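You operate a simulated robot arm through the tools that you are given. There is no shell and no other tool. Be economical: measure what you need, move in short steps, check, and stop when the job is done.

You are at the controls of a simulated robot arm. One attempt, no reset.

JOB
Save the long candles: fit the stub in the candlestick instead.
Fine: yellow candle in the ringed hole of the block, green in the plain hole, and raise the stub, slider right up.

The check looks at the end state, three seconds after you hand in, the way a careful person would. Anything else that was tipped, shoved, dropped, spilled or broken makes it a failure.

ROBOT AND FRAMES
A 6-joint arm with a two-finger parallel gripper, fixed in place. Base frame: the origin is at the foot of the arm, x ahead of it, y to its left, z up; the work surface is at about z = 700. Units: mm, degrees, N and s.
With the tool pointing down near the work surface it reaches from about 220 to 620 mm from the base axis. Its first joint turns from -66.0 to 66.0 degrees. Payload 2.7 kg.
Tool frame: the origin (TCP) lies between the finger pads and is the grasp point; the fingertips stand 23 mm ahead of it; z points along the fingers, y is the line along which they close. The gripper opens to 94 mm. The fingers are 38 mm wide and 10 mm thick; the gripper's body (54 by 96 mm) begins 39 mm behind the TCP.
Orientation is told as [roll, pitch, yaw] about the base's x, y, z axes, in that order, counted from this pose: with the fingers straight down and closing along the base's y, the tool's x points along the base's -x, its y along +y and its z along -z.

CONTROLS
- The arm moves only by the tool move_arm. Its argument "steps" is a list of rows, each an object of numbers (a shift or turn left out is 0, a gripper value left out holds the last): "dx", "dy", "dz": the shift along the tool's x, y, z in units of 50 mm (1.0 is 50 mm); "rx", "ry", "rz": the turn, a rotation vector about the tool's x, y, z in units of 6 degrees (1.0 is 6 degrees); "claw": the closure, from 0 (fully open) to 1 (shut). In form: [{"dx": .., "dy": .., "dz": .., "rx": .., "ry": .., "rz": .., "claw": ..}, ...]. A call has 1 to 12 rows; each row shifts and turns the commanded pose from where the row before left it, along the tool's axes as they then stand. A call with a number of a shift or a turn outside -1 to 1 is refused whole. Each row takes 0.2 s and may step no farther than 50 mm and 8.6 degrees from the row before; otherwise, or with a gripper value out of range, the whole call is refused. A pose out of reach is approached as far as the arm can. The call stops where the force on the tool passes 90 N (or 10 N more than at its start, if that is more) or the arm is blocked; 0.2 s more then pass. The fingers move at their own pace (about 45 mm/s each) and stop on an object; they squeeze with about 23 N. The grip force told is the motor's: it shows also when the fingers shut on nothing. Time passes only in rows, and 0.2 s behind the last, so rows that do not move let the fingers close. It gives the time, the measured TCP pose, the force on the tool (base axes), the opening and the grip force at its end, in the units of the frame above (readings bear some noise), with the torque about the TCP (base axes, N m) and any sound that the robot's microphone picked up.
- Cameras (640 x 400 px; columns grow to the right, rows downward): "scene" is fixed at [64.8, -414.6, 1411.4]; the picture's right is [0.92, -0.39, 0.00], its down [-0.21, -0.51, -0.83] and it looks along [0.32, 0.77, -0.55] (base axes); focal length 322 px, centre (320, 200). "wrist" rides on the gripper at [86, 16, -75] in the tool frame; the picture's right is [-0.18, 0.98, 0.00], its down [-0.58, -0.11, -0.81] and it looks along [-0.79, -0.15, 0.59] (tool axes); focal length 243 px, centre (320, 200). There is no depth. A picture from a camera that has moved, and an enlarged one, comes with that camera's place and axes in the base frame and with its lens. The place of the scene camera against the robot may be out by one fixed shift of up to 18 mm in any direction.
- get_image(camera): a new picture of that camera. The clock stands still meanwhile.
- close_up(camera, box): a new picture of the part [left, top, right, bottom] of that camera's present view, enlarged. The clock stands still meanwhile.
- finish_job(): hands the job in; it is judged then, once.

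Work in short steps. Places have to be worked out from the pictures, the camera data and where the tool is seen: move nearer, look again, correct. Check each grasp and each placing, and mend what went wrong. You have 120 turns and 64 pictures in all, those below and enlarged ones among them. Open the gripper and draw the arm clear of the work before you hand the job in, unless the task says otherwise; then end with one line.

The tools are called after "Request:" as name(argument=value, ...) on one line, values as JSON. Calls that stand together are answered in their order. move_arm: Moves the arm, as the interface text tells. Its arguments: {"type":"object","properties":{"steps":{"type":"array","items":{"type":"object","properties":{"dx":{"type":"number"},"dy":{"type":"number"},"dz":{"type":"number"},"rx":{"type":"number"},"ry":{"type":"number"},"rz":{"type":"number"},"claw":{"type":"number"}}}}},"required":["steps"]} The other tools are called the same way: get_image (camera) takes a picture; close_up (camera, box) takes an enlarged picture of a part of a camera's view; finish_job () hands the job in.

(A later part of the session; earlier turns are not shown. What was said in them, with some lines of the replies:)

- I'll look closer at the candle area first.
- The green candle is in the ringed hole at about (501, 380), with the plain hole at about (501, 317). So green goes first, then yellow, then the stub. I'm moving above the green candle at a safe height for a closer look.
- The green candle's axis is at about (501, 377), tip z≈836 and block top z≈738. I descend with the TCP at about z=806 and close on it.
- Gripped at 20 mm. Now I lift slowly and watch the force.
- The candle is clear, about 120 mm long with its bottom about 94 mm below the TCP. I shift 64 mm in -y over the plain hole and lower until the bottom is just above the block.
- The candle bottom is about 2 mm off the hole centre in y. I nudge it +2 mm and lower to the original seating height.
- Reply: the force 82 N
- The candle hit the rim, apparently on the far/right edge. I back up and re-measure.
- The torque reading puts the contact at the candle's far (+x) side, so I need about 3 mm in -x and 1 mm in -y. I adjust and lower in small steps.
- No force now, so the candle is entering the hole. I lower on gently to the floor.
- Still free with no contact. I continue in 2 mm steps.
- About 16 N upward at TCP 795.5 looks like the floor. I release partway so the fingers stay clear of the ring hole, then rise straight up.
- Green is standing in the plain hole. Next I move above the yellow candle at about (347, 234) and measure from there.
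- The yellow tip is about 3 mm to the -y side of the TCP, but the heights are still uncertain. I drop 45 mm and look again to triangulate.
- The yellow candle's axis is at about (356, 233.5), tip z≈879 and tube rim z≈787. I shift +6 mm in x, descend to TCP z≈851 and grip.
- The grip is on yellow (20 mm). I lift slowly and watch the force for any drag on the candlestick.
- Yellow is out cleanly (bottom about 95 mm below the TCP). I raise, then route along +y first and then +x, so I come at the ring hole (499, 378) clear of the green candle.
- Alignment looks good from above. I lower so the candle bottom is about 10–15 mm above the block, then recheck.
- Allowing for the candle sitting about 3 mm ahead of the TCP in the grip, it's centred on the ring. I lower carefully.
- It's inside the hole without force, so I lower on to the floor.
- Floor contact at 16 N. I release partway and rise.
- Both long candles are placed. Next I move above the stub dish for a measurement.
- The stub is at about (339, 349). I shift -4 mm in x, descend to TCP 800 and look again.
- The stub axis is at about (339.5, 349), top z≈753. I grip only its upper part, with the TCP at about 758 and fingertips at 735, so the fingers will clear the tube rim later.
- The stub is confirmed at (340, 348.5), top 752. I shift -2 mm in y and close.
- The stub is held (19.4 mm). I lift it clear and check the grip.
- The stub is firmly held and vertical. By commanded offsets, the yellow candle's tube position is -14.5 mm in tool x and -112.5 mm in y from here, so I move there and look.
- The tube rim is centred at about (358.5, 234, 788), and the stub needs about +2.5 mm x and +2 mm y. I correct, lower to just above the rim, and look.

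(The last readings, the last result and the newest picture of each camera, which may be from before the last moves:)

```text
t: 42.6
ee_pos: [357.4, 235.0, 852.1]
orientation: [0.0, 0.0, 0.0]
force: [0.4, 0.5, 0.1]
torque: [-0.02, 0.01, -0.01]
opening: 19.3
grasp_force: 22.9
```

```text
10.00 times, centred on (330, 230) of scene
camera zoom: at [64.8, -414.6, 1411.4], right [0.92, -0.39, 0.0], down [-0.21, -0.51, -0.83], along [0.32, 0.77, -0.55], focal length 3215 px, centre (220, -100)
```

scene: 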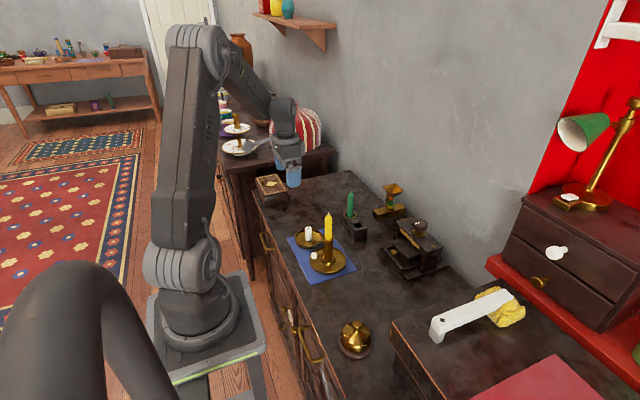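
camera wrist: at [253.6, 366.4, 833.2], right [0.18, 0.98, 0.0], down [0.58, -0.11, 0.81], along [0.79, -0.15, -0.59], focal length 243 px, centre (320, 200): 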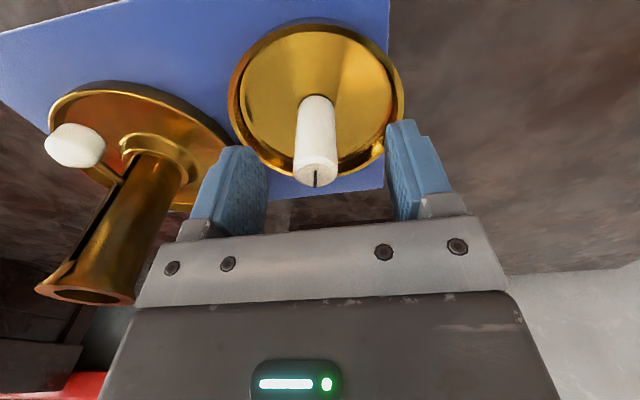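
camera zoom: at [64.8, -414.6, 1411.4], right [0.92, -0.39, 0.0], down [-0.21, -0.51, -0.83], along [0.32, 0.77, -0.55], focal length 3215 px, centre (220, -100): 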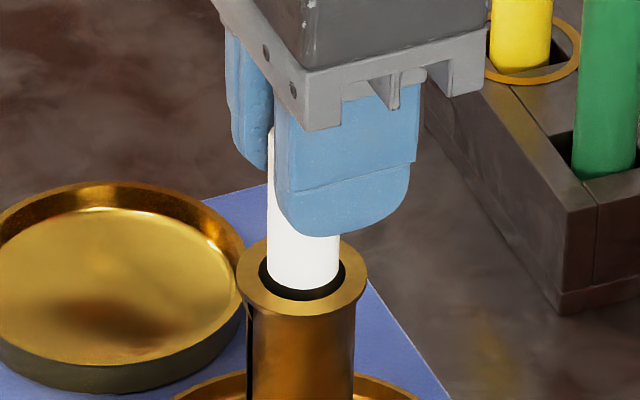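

Combining the two views puts the rim higher, at about z 797 and x≈353.5, the same as the yellow pick position. I correct -4 mm x and -1 mm y, then recheck.

Request:
move_arm(steps=[{"dz": -0.06}, {"dx": 0.075, "dy": -0.02}, {}, {}])

Request:
close_up(camera="wrist", box=[260, 40, 380, 160])

Request:
close_up(camera="scene", box=[310, 210, 350, 250])

```text
t: 43.6
ee_pos: [352.5, 233.8, 855.2]
orientation: [0.0, 0.0, 0.0]
force: [-0.3, 0.2, -1.0]
torque: [0.0, 0.03, -0.01]
opening: 19.5
grasp_force: 23.0
```

```text
3.33 times, centred on (320, 100) of wrist
camera zoom: at [267.5, 250.2, 929.5], right [0.18, 0.98, 0.0], down [0.58, -0.11, 0.81], along [0.79, -0.15, -0.59], focal length 809 px, centre (320, 533)
```

zoom: 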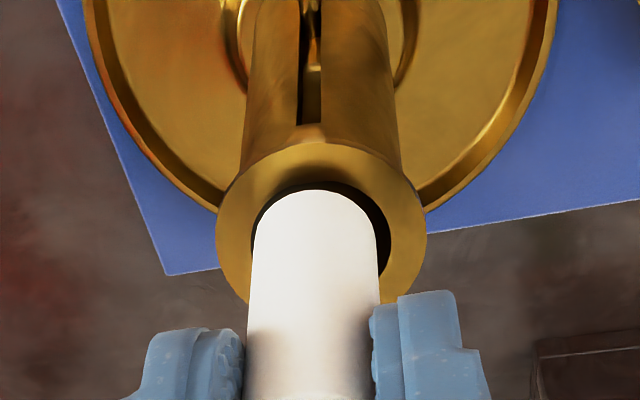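

```text
10.00 times, centred on (330, 230) of scene
camera zoom: at [64.8, -414.6, 1411.4], right [0.92, -0.39, 0.0], down [-0.21, -0.51, -0.83], along [0.32, 0.77, -0.55], focal length 3215 px, centre (220, -100)
```

zoom: 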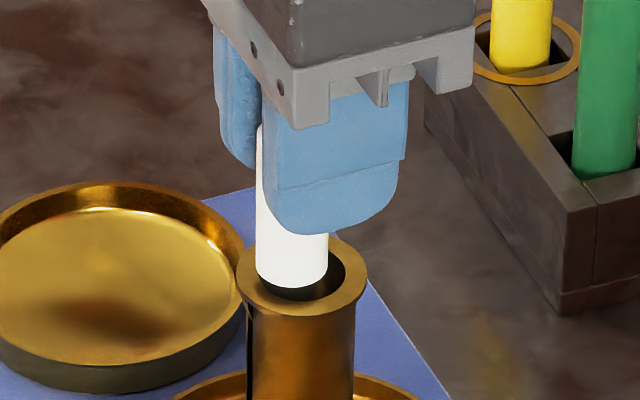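

The scene view's horizontal offset pins x to about +3 mm from here, and the wrist view gives +0.6 mm in y. I correct and lower gently, watching the force.

Request:
move_arm(steps=[{"dx": -0.062, "dy": 0.012}, {"dz": 0.06}, {"dz": 0.05}, {"dz": 0.04}, {}])

Request:
close_up(camera="wrist", box=[260, 40, 380, 160])

Request:
close_up(camera="scene", box=[310, 210, 350, 250])

```text
t: 44.8
ee_pos: [355.3, 234.9, 847.0]
orientation: [0.0, 0.0, 0.0]
force: [0.1, -0.4, -0.1]
torque: [0.01, -0.01, 0.0]
opening: 19.5
grasp_force: 23.3
```

```text
3.33 times, centred on (320, 100) of wrist
camera zoom: at [270.3, 251.3, 922.1], right [0.18, 0.98, 0.0], down [0.58, -0.11, 0.81], along [0.79, -0.15, -0.59], focal length 809 px, centre (320, 533)
```

zoom: 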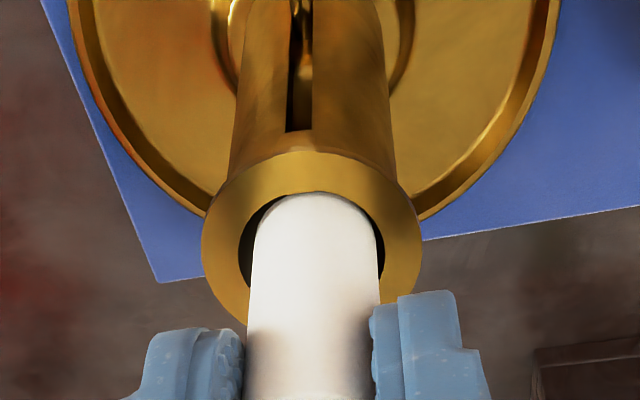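

```text
10.00 times, centred on (330, 230) of scene
camera zoom: at [64.8, -414.6, 1411.4], right [0.92, -0.39, 0.0], down [-0.21, -0.51, -0.83], along [0.32, 0.77, -0.55], focal length 3215 px, centre (220, -100)
```

zoom: 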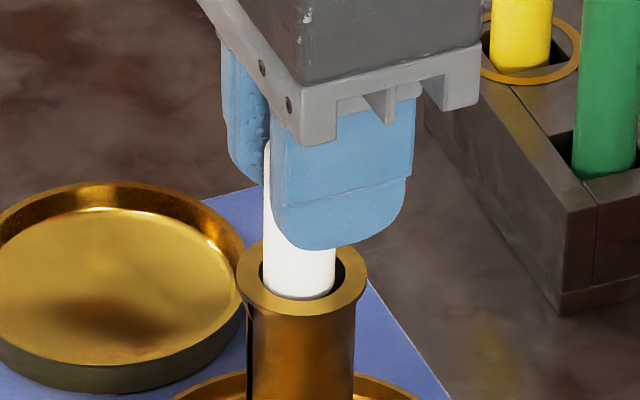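

The stub bottom is now about at rim level and nearly centred. After a small trim I lower on.

Request:
move_arm(steps=[{"dx": -0.01, "dy": -0.012}, {"dz": 0.05}, {"dz": 0.05}, {"dz": 0.05}, {}])

Request:
close_up(camera="wrist", box=[260, 40, 380, 160])

```text
t: 46.0
ee_pos: [356.7, 235.3, 840.6]
orientation: [0.0, 0.0, 0.0]
force: [0.7, 0.1, -0.2]
torque: [0.0, -0.01, -0.01]
opening: 19.4
grasp_force: 23.5
```

```text
3.33 times, centred on (320, 100) of wrist
camera zoom: at [271.2, 251.2, 914.8], right [0.18, 0.98, 0.0], down [0.58, -0.11, 0.81], along [0.79, -0.15, -0.59], focal length 809 px, centre (320, 533)
```

zoom: 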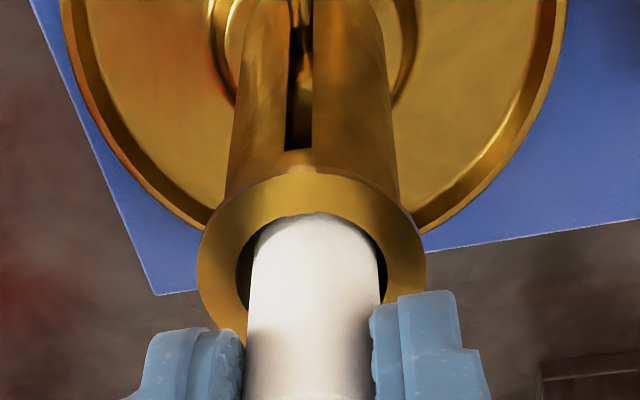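

The stub is inside the bore with no force. I lower about 17 mm more so the fingertips end just above the rim.

Request:
move_arm(steps=[{"dz": 0.06}, {"dz": 0.06}, {"dz": 0.06}, {"dz": 0.06}, {"dz": 0.06}, {}])

Request:
close_up(camera="wrist", box=[220, 40, 420, 240])

Request:
close_up(camera="scene", box=[300, 210, 360, 280])

```text
t: 47.4
ee_pos: [356.6, 233.5, 825.0]
orientation: [-0.1, 0.0, -0.1]
force: [-2.1, -0.1, 4.9]
torque: [-0.06, 0.11, -0.04]
opening: 19.2
grasp_force: 22.8
```

```text
2.00 times, centred on (320, 140) of wrist
camera zoom: at [271.3, 251.0, 899.3], right [0.18, 0.98, 0.0], down [0.58, -0.11, 0.81], along [0.79, -0.15, -0.59], focal length 485 px, centre (320, 320)
```

zoom: 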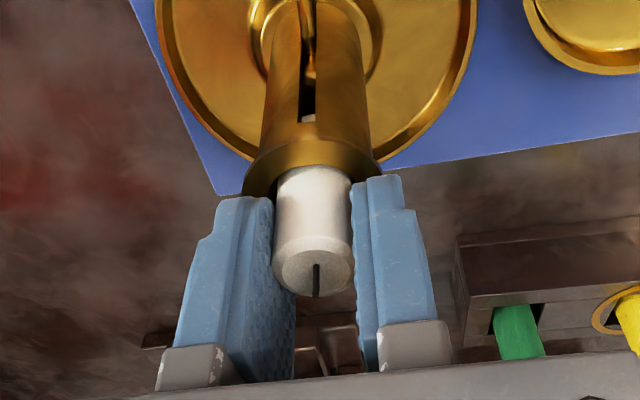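

```text
5.71 times, centred on (330, 245) of scene
camera zoom: at [64.7, -414.7, 1411.4], right [0.92, -0.39, 0.0], down [-0.21, -0.51, -0.83], along [0.32, 0.77, -0.55], focal length 1837 px, centre (263, -57)
```

zoom: 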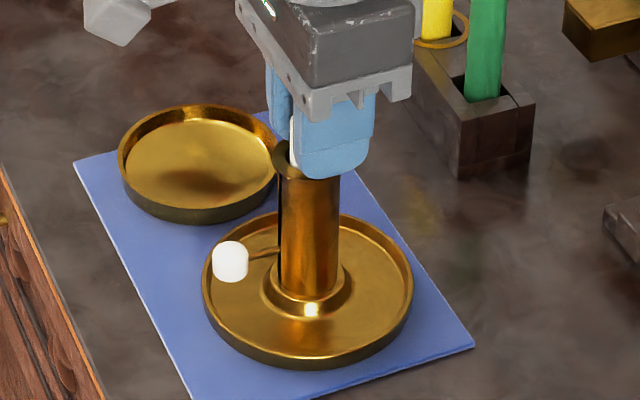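

The stub's lower end shows through the slot and the fingertips are nearly at the rim, with 5 N contact. I release it, rise and check.

Request:
move_arm(steps=[{"dz": -0.03}, {"claw": 0.7}, {"claw": 0.5}, {"claw": 0.4}, {}, {"dz": -0.4}, {"dz": -0.6}, {"dz": -0.4}, {}])

Request:
close_up(camera="wrist", box=[200, 0, 440, 200])

Request:
close_up(camera="scene", box=[290, 200, 370, 280])

```text
t: 49.4
ee_pos: [355.6, 233.2, 896.9]
orientation: [-0.1, 0.0, 0.0]
force: [-0.4, 0.3, -0.1]
torque: [0.03, 0.01, 0.02]
opening: 56.4
grasp_force: 0.1
```

```text
2.00 times, centred on (320, 100) of wrist
camera zoom: at [269.4, 249.6, 970.9], right [0.18, 0.98, 0.0], down [0.58, -0.11, 0.81], along [0.79, -0.15, -0.59], focal length 485 px, centre (320, 400)
```

zoom: 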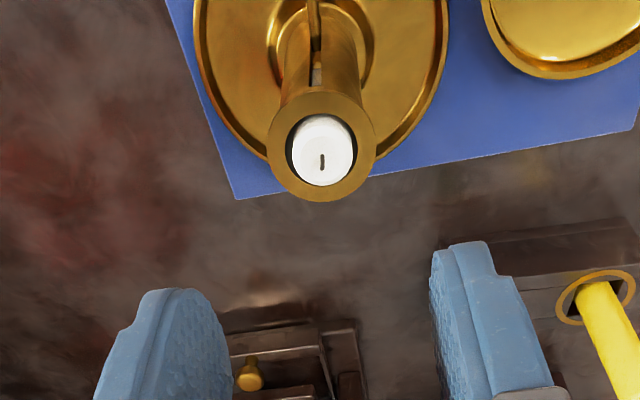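

```text
5.00 times, centred on (330, 240) of scene
camera zoom: at [64.8, -414.6, 1411.4], right [0.92, -0.39, 0.0], down [-0.21, -0.51, -0.83], along [0.32, 0.77, -0.55], focal length 1608 px, centre (270, 0)
```

zoom: 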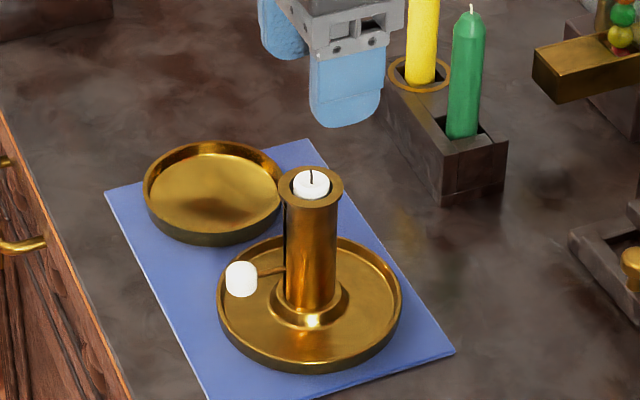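

The stub sits in the tube. The slider knob is at about (310.5, 234.5, 742), reaching out toward -x. I move to just behind it (x≈303) and descend partway to look.

Request:
move_arm(steps=[{"dx": 0.55, "dy": 0.02}, {"dx": 0.5}, {"dz": 0.5}, {"dz": 0.5}, {"dz": 0.3}, {}, {}])

Request:
get_image(camera="wrist")

Request:
close_up(camera="scene", box=[290, 200, 370, 280])

```text
t: 51.0
ee_pos: [304.1, 236.0, 831.3]
orientation: [0.0, -0.1, 0.0]
force: [1.1, 0.0, 0.2]
torque: [-0.01, 0.02, 0.02]
opening: 56.4
grasp_force: 0.1
```

```text
11 pictures are left
camera wrist: at [218.9, 250.9, 905.8], right [0.18, 0.98, 0.0], down [0.58, -0.11, 0.81], along [0.79, -0.15, -0.59], focal length 243 px, centre (320, 200)
```

wrist: 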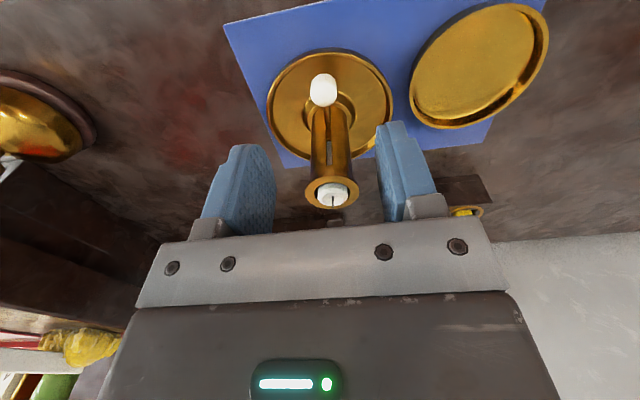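

```text
5.00 times, centred on (330, 240) of scene
camera zoom: at [64.8, -414.6, 1411.4], right [0.92, -0.39, 0.0], down [-0.21, -0.51, -0.83], along [0.32, 0.77, -0.55], focal length 1608 px, centre (270, 0)
```

zoom: 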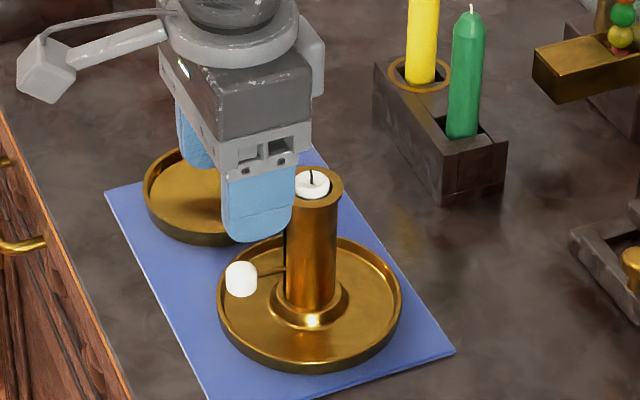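

The knob is confirmed at (310.7, 236, 742). I back off 3 mm in x to keep the gripper body clear of the flange, descend to TCP z≈752, and look before closing.

Request:
move_arm(steps=[{"dx": 0.06}, {"dz": 0.5}, {"dz": 0.4}, {"dz": 0.4}, {"dz": 0.28}, {}, {}])

Request:
close_up(camera="wrist", box=[200, 20, 440, 240])

```text
t: 52.6
ee_pos: [303.0, 237.0, 755.7]
orientation: [0.4, -0.4, 0.0]
force: [-6.4, -4.2, 52.8]
torque: [0.18, -2.57, -0.14]
opening: 56.5
grasp_force: 0.1
```

```text
1.82 times, centred on (320, 130) of wrist
camera zoom: at [216.8, 251.5, 829.6], right [0.18, 0.98, 0.01], down [0.57, -0.11, 0.81], along [0.8, -0.14, -0.59], focal length 441 px, centre (320, 327)
```

zoom: 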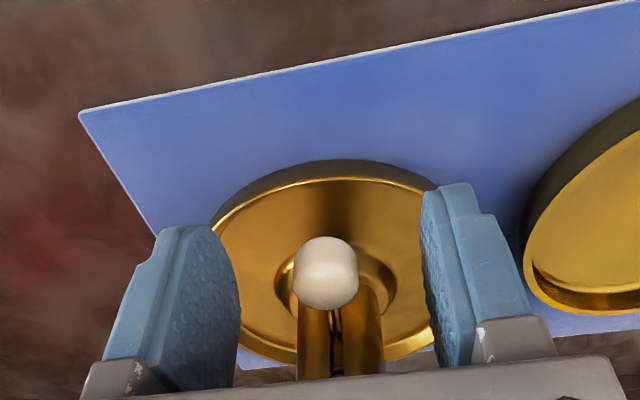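

There was unexpected contact: 53 N, about 44 mm ahead of the TCP, so the gripper body met the tube rim or stub top. I retreat straight up and inspect.

Request:
move_arm(steps=[{"dz": -0.2}, {"dz": -0.5}, {"dz": -0.6}, {"dx": 0.6, "dz": -0.4}, {"dx": 0.4}, {}])

Request:
close_up(camera="scene", box=[290, 200, 370, 280])

```text
t: 54.0
ee_pos: [246.3, 234.0, 839.2]
orientation: [-0.1, 0.0, 0.0]
force: [-0.1, 0.7, 0.1]
torque: [-0.01, 0.0, 0.02]
opening: 56.5
grasp_force: 0.0
```

```text
5.00 times, centred on (330, 240) of scene
camera zoom: at [64.8, -414.6, 1411.4], right [0.92, -0.39, 0.0], down [-0.21, -0.51, -0.83], along [0.32, 0.77, -0.55], focal length 1608 px, centre (270, 0)
```

zoom: 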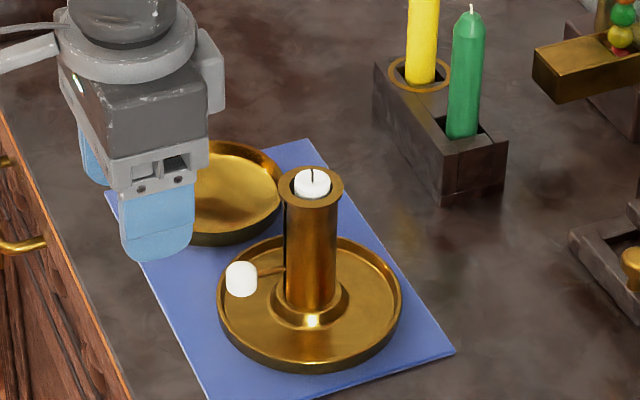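

Nothing was disturbed. I tilt the tool 30° so the fingers come in toward +x and down, which keeps the body away from the tube.

Request:
move_arm(steps=[{"ry": -1}, {"ry": -1}, {"ry": -1}, {"ry": -1}, {"ry": -1}, {}, {}])

Request:
get_image(camera="wrist")

```text
t: 55.6
ee_pos: [260.6, 231.3, 839.7]
orientation: [-1.7, -25.8, 0.3]
force: [0.0, 0.3, -0.1]
torque: [-0.03, -0.03, -0.02]
opening: 56.5
grasp_force: 0.0
out of reach, approached as far as the arm can: row 2, 3
```

```text
7 pictures are left
camera wrist: at [151.0, 249.4, 868.4], right [0.17, 0.98, 0.05], down [0.17, -0.08, 0.98], along [0.97, -0.16, -0.18], focal length 243 px, centre (320, 200)
```

wrist: 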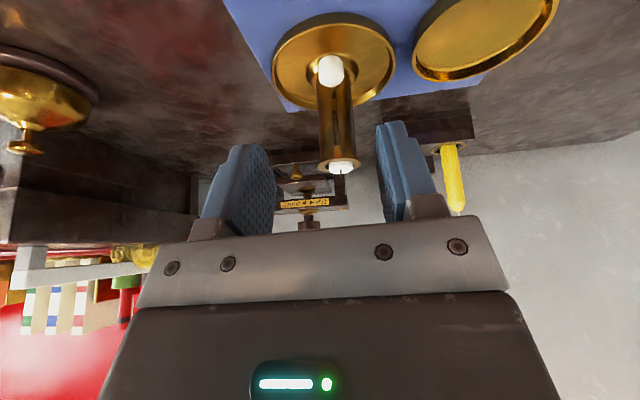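

It's reach-limited here, but there's more room at larger x. I move +57 mm in base x at the same height and check the pose.

Request:
move_arm(steps=[{"dz": 0.19, "dx": -0.33, "dy": 0.03}, {"dz": 0.19, "dx": -0.33}, {"dz": 0.19, "dx": -0.33}, {}, {}])

```text
t: 56.8
ee_pos: [317.7, 234.2, 832.8]
orientation: [-1.6, -25.8, 0.3]
force: [0.1, -0.1, -1.0]
torque: [0.01, 0.0, 0.01]
opening: 56.4
grasp_force: 0.1
```

The pose is now 25.8° tilted at (317.7, 234, 833), which is enough. I move back to x≈303, then straight down to z≈750 in force-guarded steps.

Request:
move_arm(steps=[{"dx": 0.265, "dz": -0.128, "dy": 0.02}, {"dz": 0.5, "dx": 0.242}, {"dz": 0.5, "dx": 0.242}, {"dz": 0.3, "dx": 0.145}, {"dz": 0.17, "dx": 0.082}, {}, {}])

Request:
get_image(camera="wrist")

```text
t: 58.4
ee_pos: [309.3, 239.8, 760.5]
orientation: [-2.1, -25.6, 0.4]
force: [-0.5, -0.8, -0.6]
torque: [0.03, -0.04, -0.01]
opening: 56.2
grasp_force: 0.0
out of reach, approached as far as the arm can: row 4, 5
```

```text
6 pictures are left
camera wrist: at [200.0, 257.5, 789.9], right [0.17, 0.98, 0.05], down [0.17, -0.08, 0.98], along [0.97, -0.16, -0.18], focal length 243 px, centre (320, 200)
```

wrist: 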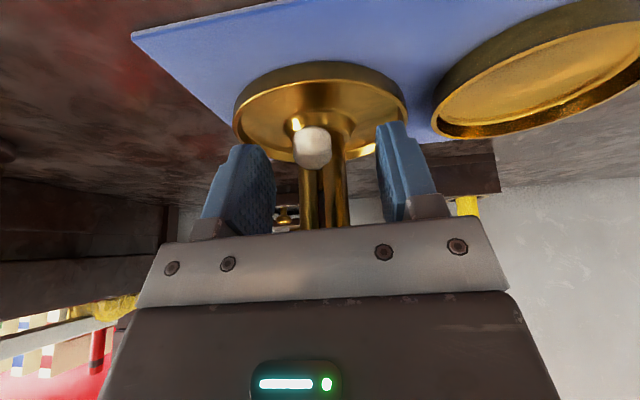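

Reach stops me at z≈760, but the knob's centre is already about 6 mm inside the fingertips. I need about -4.5 mm in y, so I shift and close on the knob.

Request:
move_arm(steps=[{"dy": -0.09}, {}, {"claw": 0.8}, {"claw": 1}, {"claw": 1}, {"claw": 1}, {}])

Request:
close_up(camera="wrist", box=[220, 60, 420, 240])

```text
t: 60.0
ee_pos: [311.8, 236.3, 761.9]
orientation: [-2.2, -25.6, 0.5]
force: [-1.6, -1.5, 1.9]
torque: [0.4, 0.12, -0.09]
opening: 18.8
grasp_force: 23.0
```

```text
2.22 times, centred on (320, 150) of wrist
camera zoom: at [201.2, 254.6, 790.9], right [0.17, 0.98, 0.05], down [0.17, -0.08, 0.98], along [0.97, -0.16, -0.19], focal length 539 px, centre (320, 311)
```

zoom: 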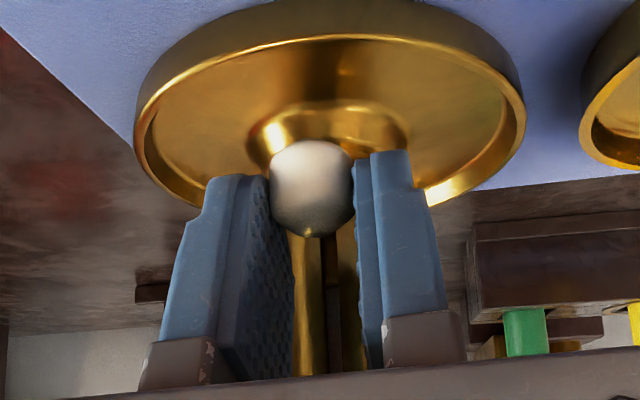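

The knob is gripped at 18.8 mm. I lift vertically in small steps and watch the force.

Request:
move_arm(steps=[{"dz": -0.09, "dx": -0.043}, {"dz": -0.09, "dx": -0.043}, {"dz": -0.09, "dx": -0.043}, {}])

```text
t: 61.0
ee_pos: [309.9, 235.7, 777.4]
orientation: [-1.6, -25.9, 0.3]
force: [1.4, 2.8, -1.1]
torque: [0.5, 0.05, -0.11]
opening: 18.8
grasp_force: 23.2
```

Request:
move_arm(steps=[{"dz": -0.09, "dx": -0.043}, {"dz": -0.09, "dx": -0.043}, {}])

Request:
close_up(camera="scene", box=[290, 200, 370, 280])

```text
t: 61.8
ee_pos: [308.3, 235.7, 785.5]
orientation: [-1.7, -25.7, 0.3]
force: [-1.2, -1.8, -0.4]
torque: [0.22, 0.09, 0.01]
opening: 18.6
grasp_force: 23.4
```

```text
5.00 times, centred on (330, 240) of scene
camera zoom: at [64.8, -414.7, 1411.3], right [0.92, -0.39, 0.0], down [-0.21, -0.51, -0.83], along [0.32, 0.77, -0.55], focal length 1608 px, centre (270, 0)
```

zoom: 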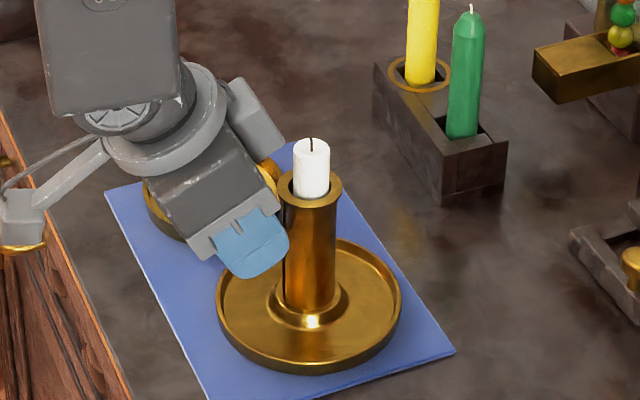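

It works: the stub is rising and the candlestick stays put. I continue in small steps until the stop.

Request:
move_arm(steps=[{"dz": -0.054, "dx": -0.026}, {"dz": -0.054, "dx": -0.026}, {}])

```text
t: 62.6
ee_pos: [309.8, 235.9, 792.3]
orientation: [-1.6, -25.8, 0.3]
force: [-2.0, -1.4, -0.8]
torque: [0.28, 0.33, 0.1]
opening: 18.4
grasp_force: 23.1
```

Request:
move_arm(steps=[{"dz": -0.054, "dx": -0.026}, {"dz": -0.036, "dx": -0.017}, {}])

```text
t: 63.4
ee_pos: [310.9, 236.5, 797.7]
orientation: [-1.7, -25.8, 0.4]
force: [-1.3, -0.6, -0.2]
torque: [0.33, 0.26, 0.04]
opening: 18.8
grasp_force: 23.0
```

Request:
move_arm(steps=[{"dz": -0.036, "dx": -0.017}, {"dz": -0.036, "dx": -0.017}, {}])

Request:
close_up(camera="wrist", box=[220, 60, 420, 240])

```text
t: 64.2
ee_pos: [309.9, 236.4, 801.1]
orientation: [-1.8, -25.8, 0.3]
force: [0.2, -0.9, -7.5]
torque: [-0.08, 0.33, -0.06]
opening: 18.1
grasp_force: 22.7
```

```text
2.22 times, centred on (320, 150) of wrist
camera zoom: at [200.7, 253.9, 829.1], right [0.17, 0.98, 0.05], down [0.17, -0.08, 0.98], along [0.97, -0.16, -0.18], focal length 539 px, centre (320, 311)
```

zoom: 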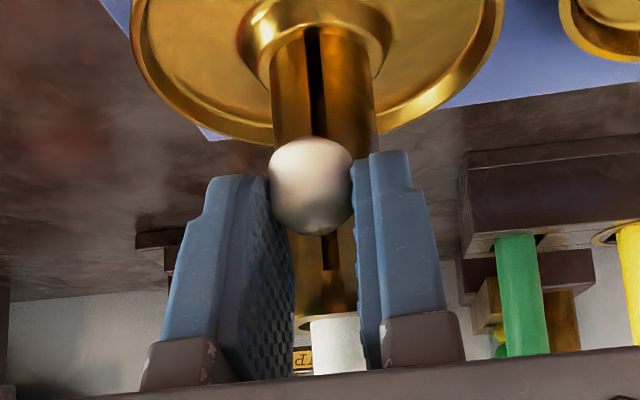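

A -7.5 N pull has appeared, which may be the top stop. I add 1.5 mm to confirm the force climbs.

Request:
move_arm(steps=[{"dz": -0.027, "dx": -0.013}, {}])

```text
t: 64.8
ee_pos: [310.9, 235.4, 800.8]
orientation: [-1.7, -25.8, 0.3]
force: [0.5, 0.1, -7.9]
torque: [-0.08, 0.34, -0.05]
opening: 18.5
grasp_force: 22.6
```

Request:
close_up(camera="scene", box=[290, 200, 370, 280])

```text
5.00 times, centred on (330, 240) of scene
camera zoom: at [64.9, -414.6, 1411.4], right [0.92, -0.39, 0.0], down [-0.21, -0.51, -0.83], along [0.32, 0.77, -0.55], focal length 1608 px, centre (270, 0)
```

zoom: 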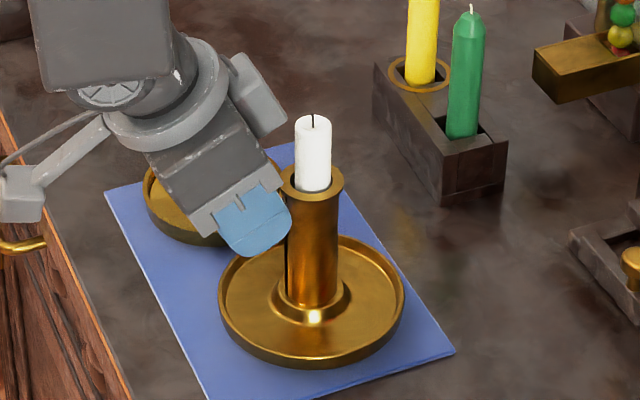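

The slider is at its top stop and the candlestick itself has lifted about 2–3 mm. I set it back down gently, stopping when the force reaches zero.

Request:
move_arm(steps=[{"dz": 0.018, "dx": 0.009}, {"dz": 0.018, "dx": 0.009}, {}])

```text
t: 65.6
ee_pos: [309.3, 235.4, 800.6]
orientation: [-1.7, -25.8, 0.4]
force: [-0.3, 0.1, -7.1]
torque: [0.07, 0.32, 0.0]
opening: 18.2
grasp_force: 23.1
```

Request:
move_arm(steps=[{"dz": 0.018, "dx": 0.009}, {}])

```text
t: 66.2
ee_pos: [309.1, 235.6, 799.7]
orientation: [-1.6, -25.8, 0.2]
force: [-2.9, -2.4, 0.1]
torque: [0.25, 0.28, 0.08]
opening: 18.3
grasp_force: 23.4
```

It's on the table again. I make a tiny 0.5 mm upward take-up to be sure the slider is at the stop without lifting.

Request:
move_arm(steps=[{"dz": -0.009, "dx": -0.004}, {}])

```text
t: 66.8
ee_pos: [309.9, 235.0, 799.9]
orientation: [-1.5, -25.8, 0.3]
force: [-0.4, 0.7, -5.5]
torque: [0.16, 0.2, 0.06]
opening: 18.4
grasp_force: 22.8
```

-5.5 N is below the lift weight, so the slider is against its stop and the base is still down. I open and withdraw back along the tool axis.

Request:
move_arm(steps=[{"claw": 0.7}, {"claw": 0.5}, {"claw": 0.4}, {}, {"dx": 0.3, "dz": -0.15}, {"dx": 0.3, "dz": -0.3}, {"dz": -0.8}, {"dz": -0.8}, {}])

Request:
close_up(camera="scene", box=[280, 170, 390, 290])

```text
t: 68.8
ee_pos: [237.8, 238.0, 881.3]
orientation: [-1.8, -25.8, 0.4]
force: [-0.4, 0.3, -1.0]
torque: [0.04, 0.01, 0.01]
opening: 56.2
grasp_force: 0.0
```

```text
3.33 times, centred on (335, 230) of scene
camera zoom: at [64.8, -414.6, 1411.4], right [0.92, -0.39, 0.0], down [-0.21, -0.51, -0.83], along [0.32, 0.77, -0.55], focal length 1072 px, centre (270, 100)
```

zoom: 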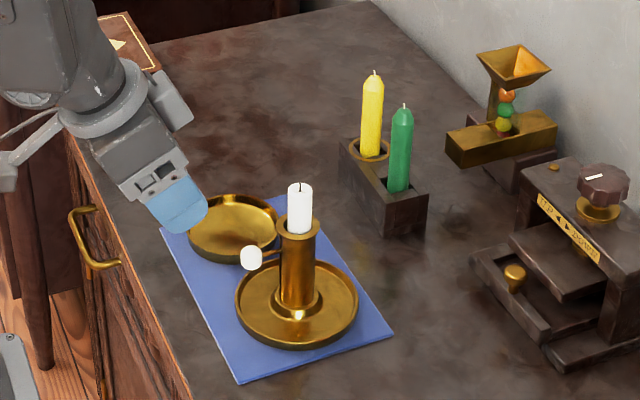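

The slider has stayed up with the stub raised, yellow is in the ringed hole, green is in the plain hole, and the arm is clear. I'm handing the job in.

Request:
finish_job()

```text
The job is handed in.
```

The job is handed in: the stub is in the candlestick with the slider at its top stop, yellow is in the ringed hole and green in the plain hole. I saw nothing else out of place in the last picture, though the gripper briefly pressed on the candlestick top and I lifted it about 3 mm before setting it back.
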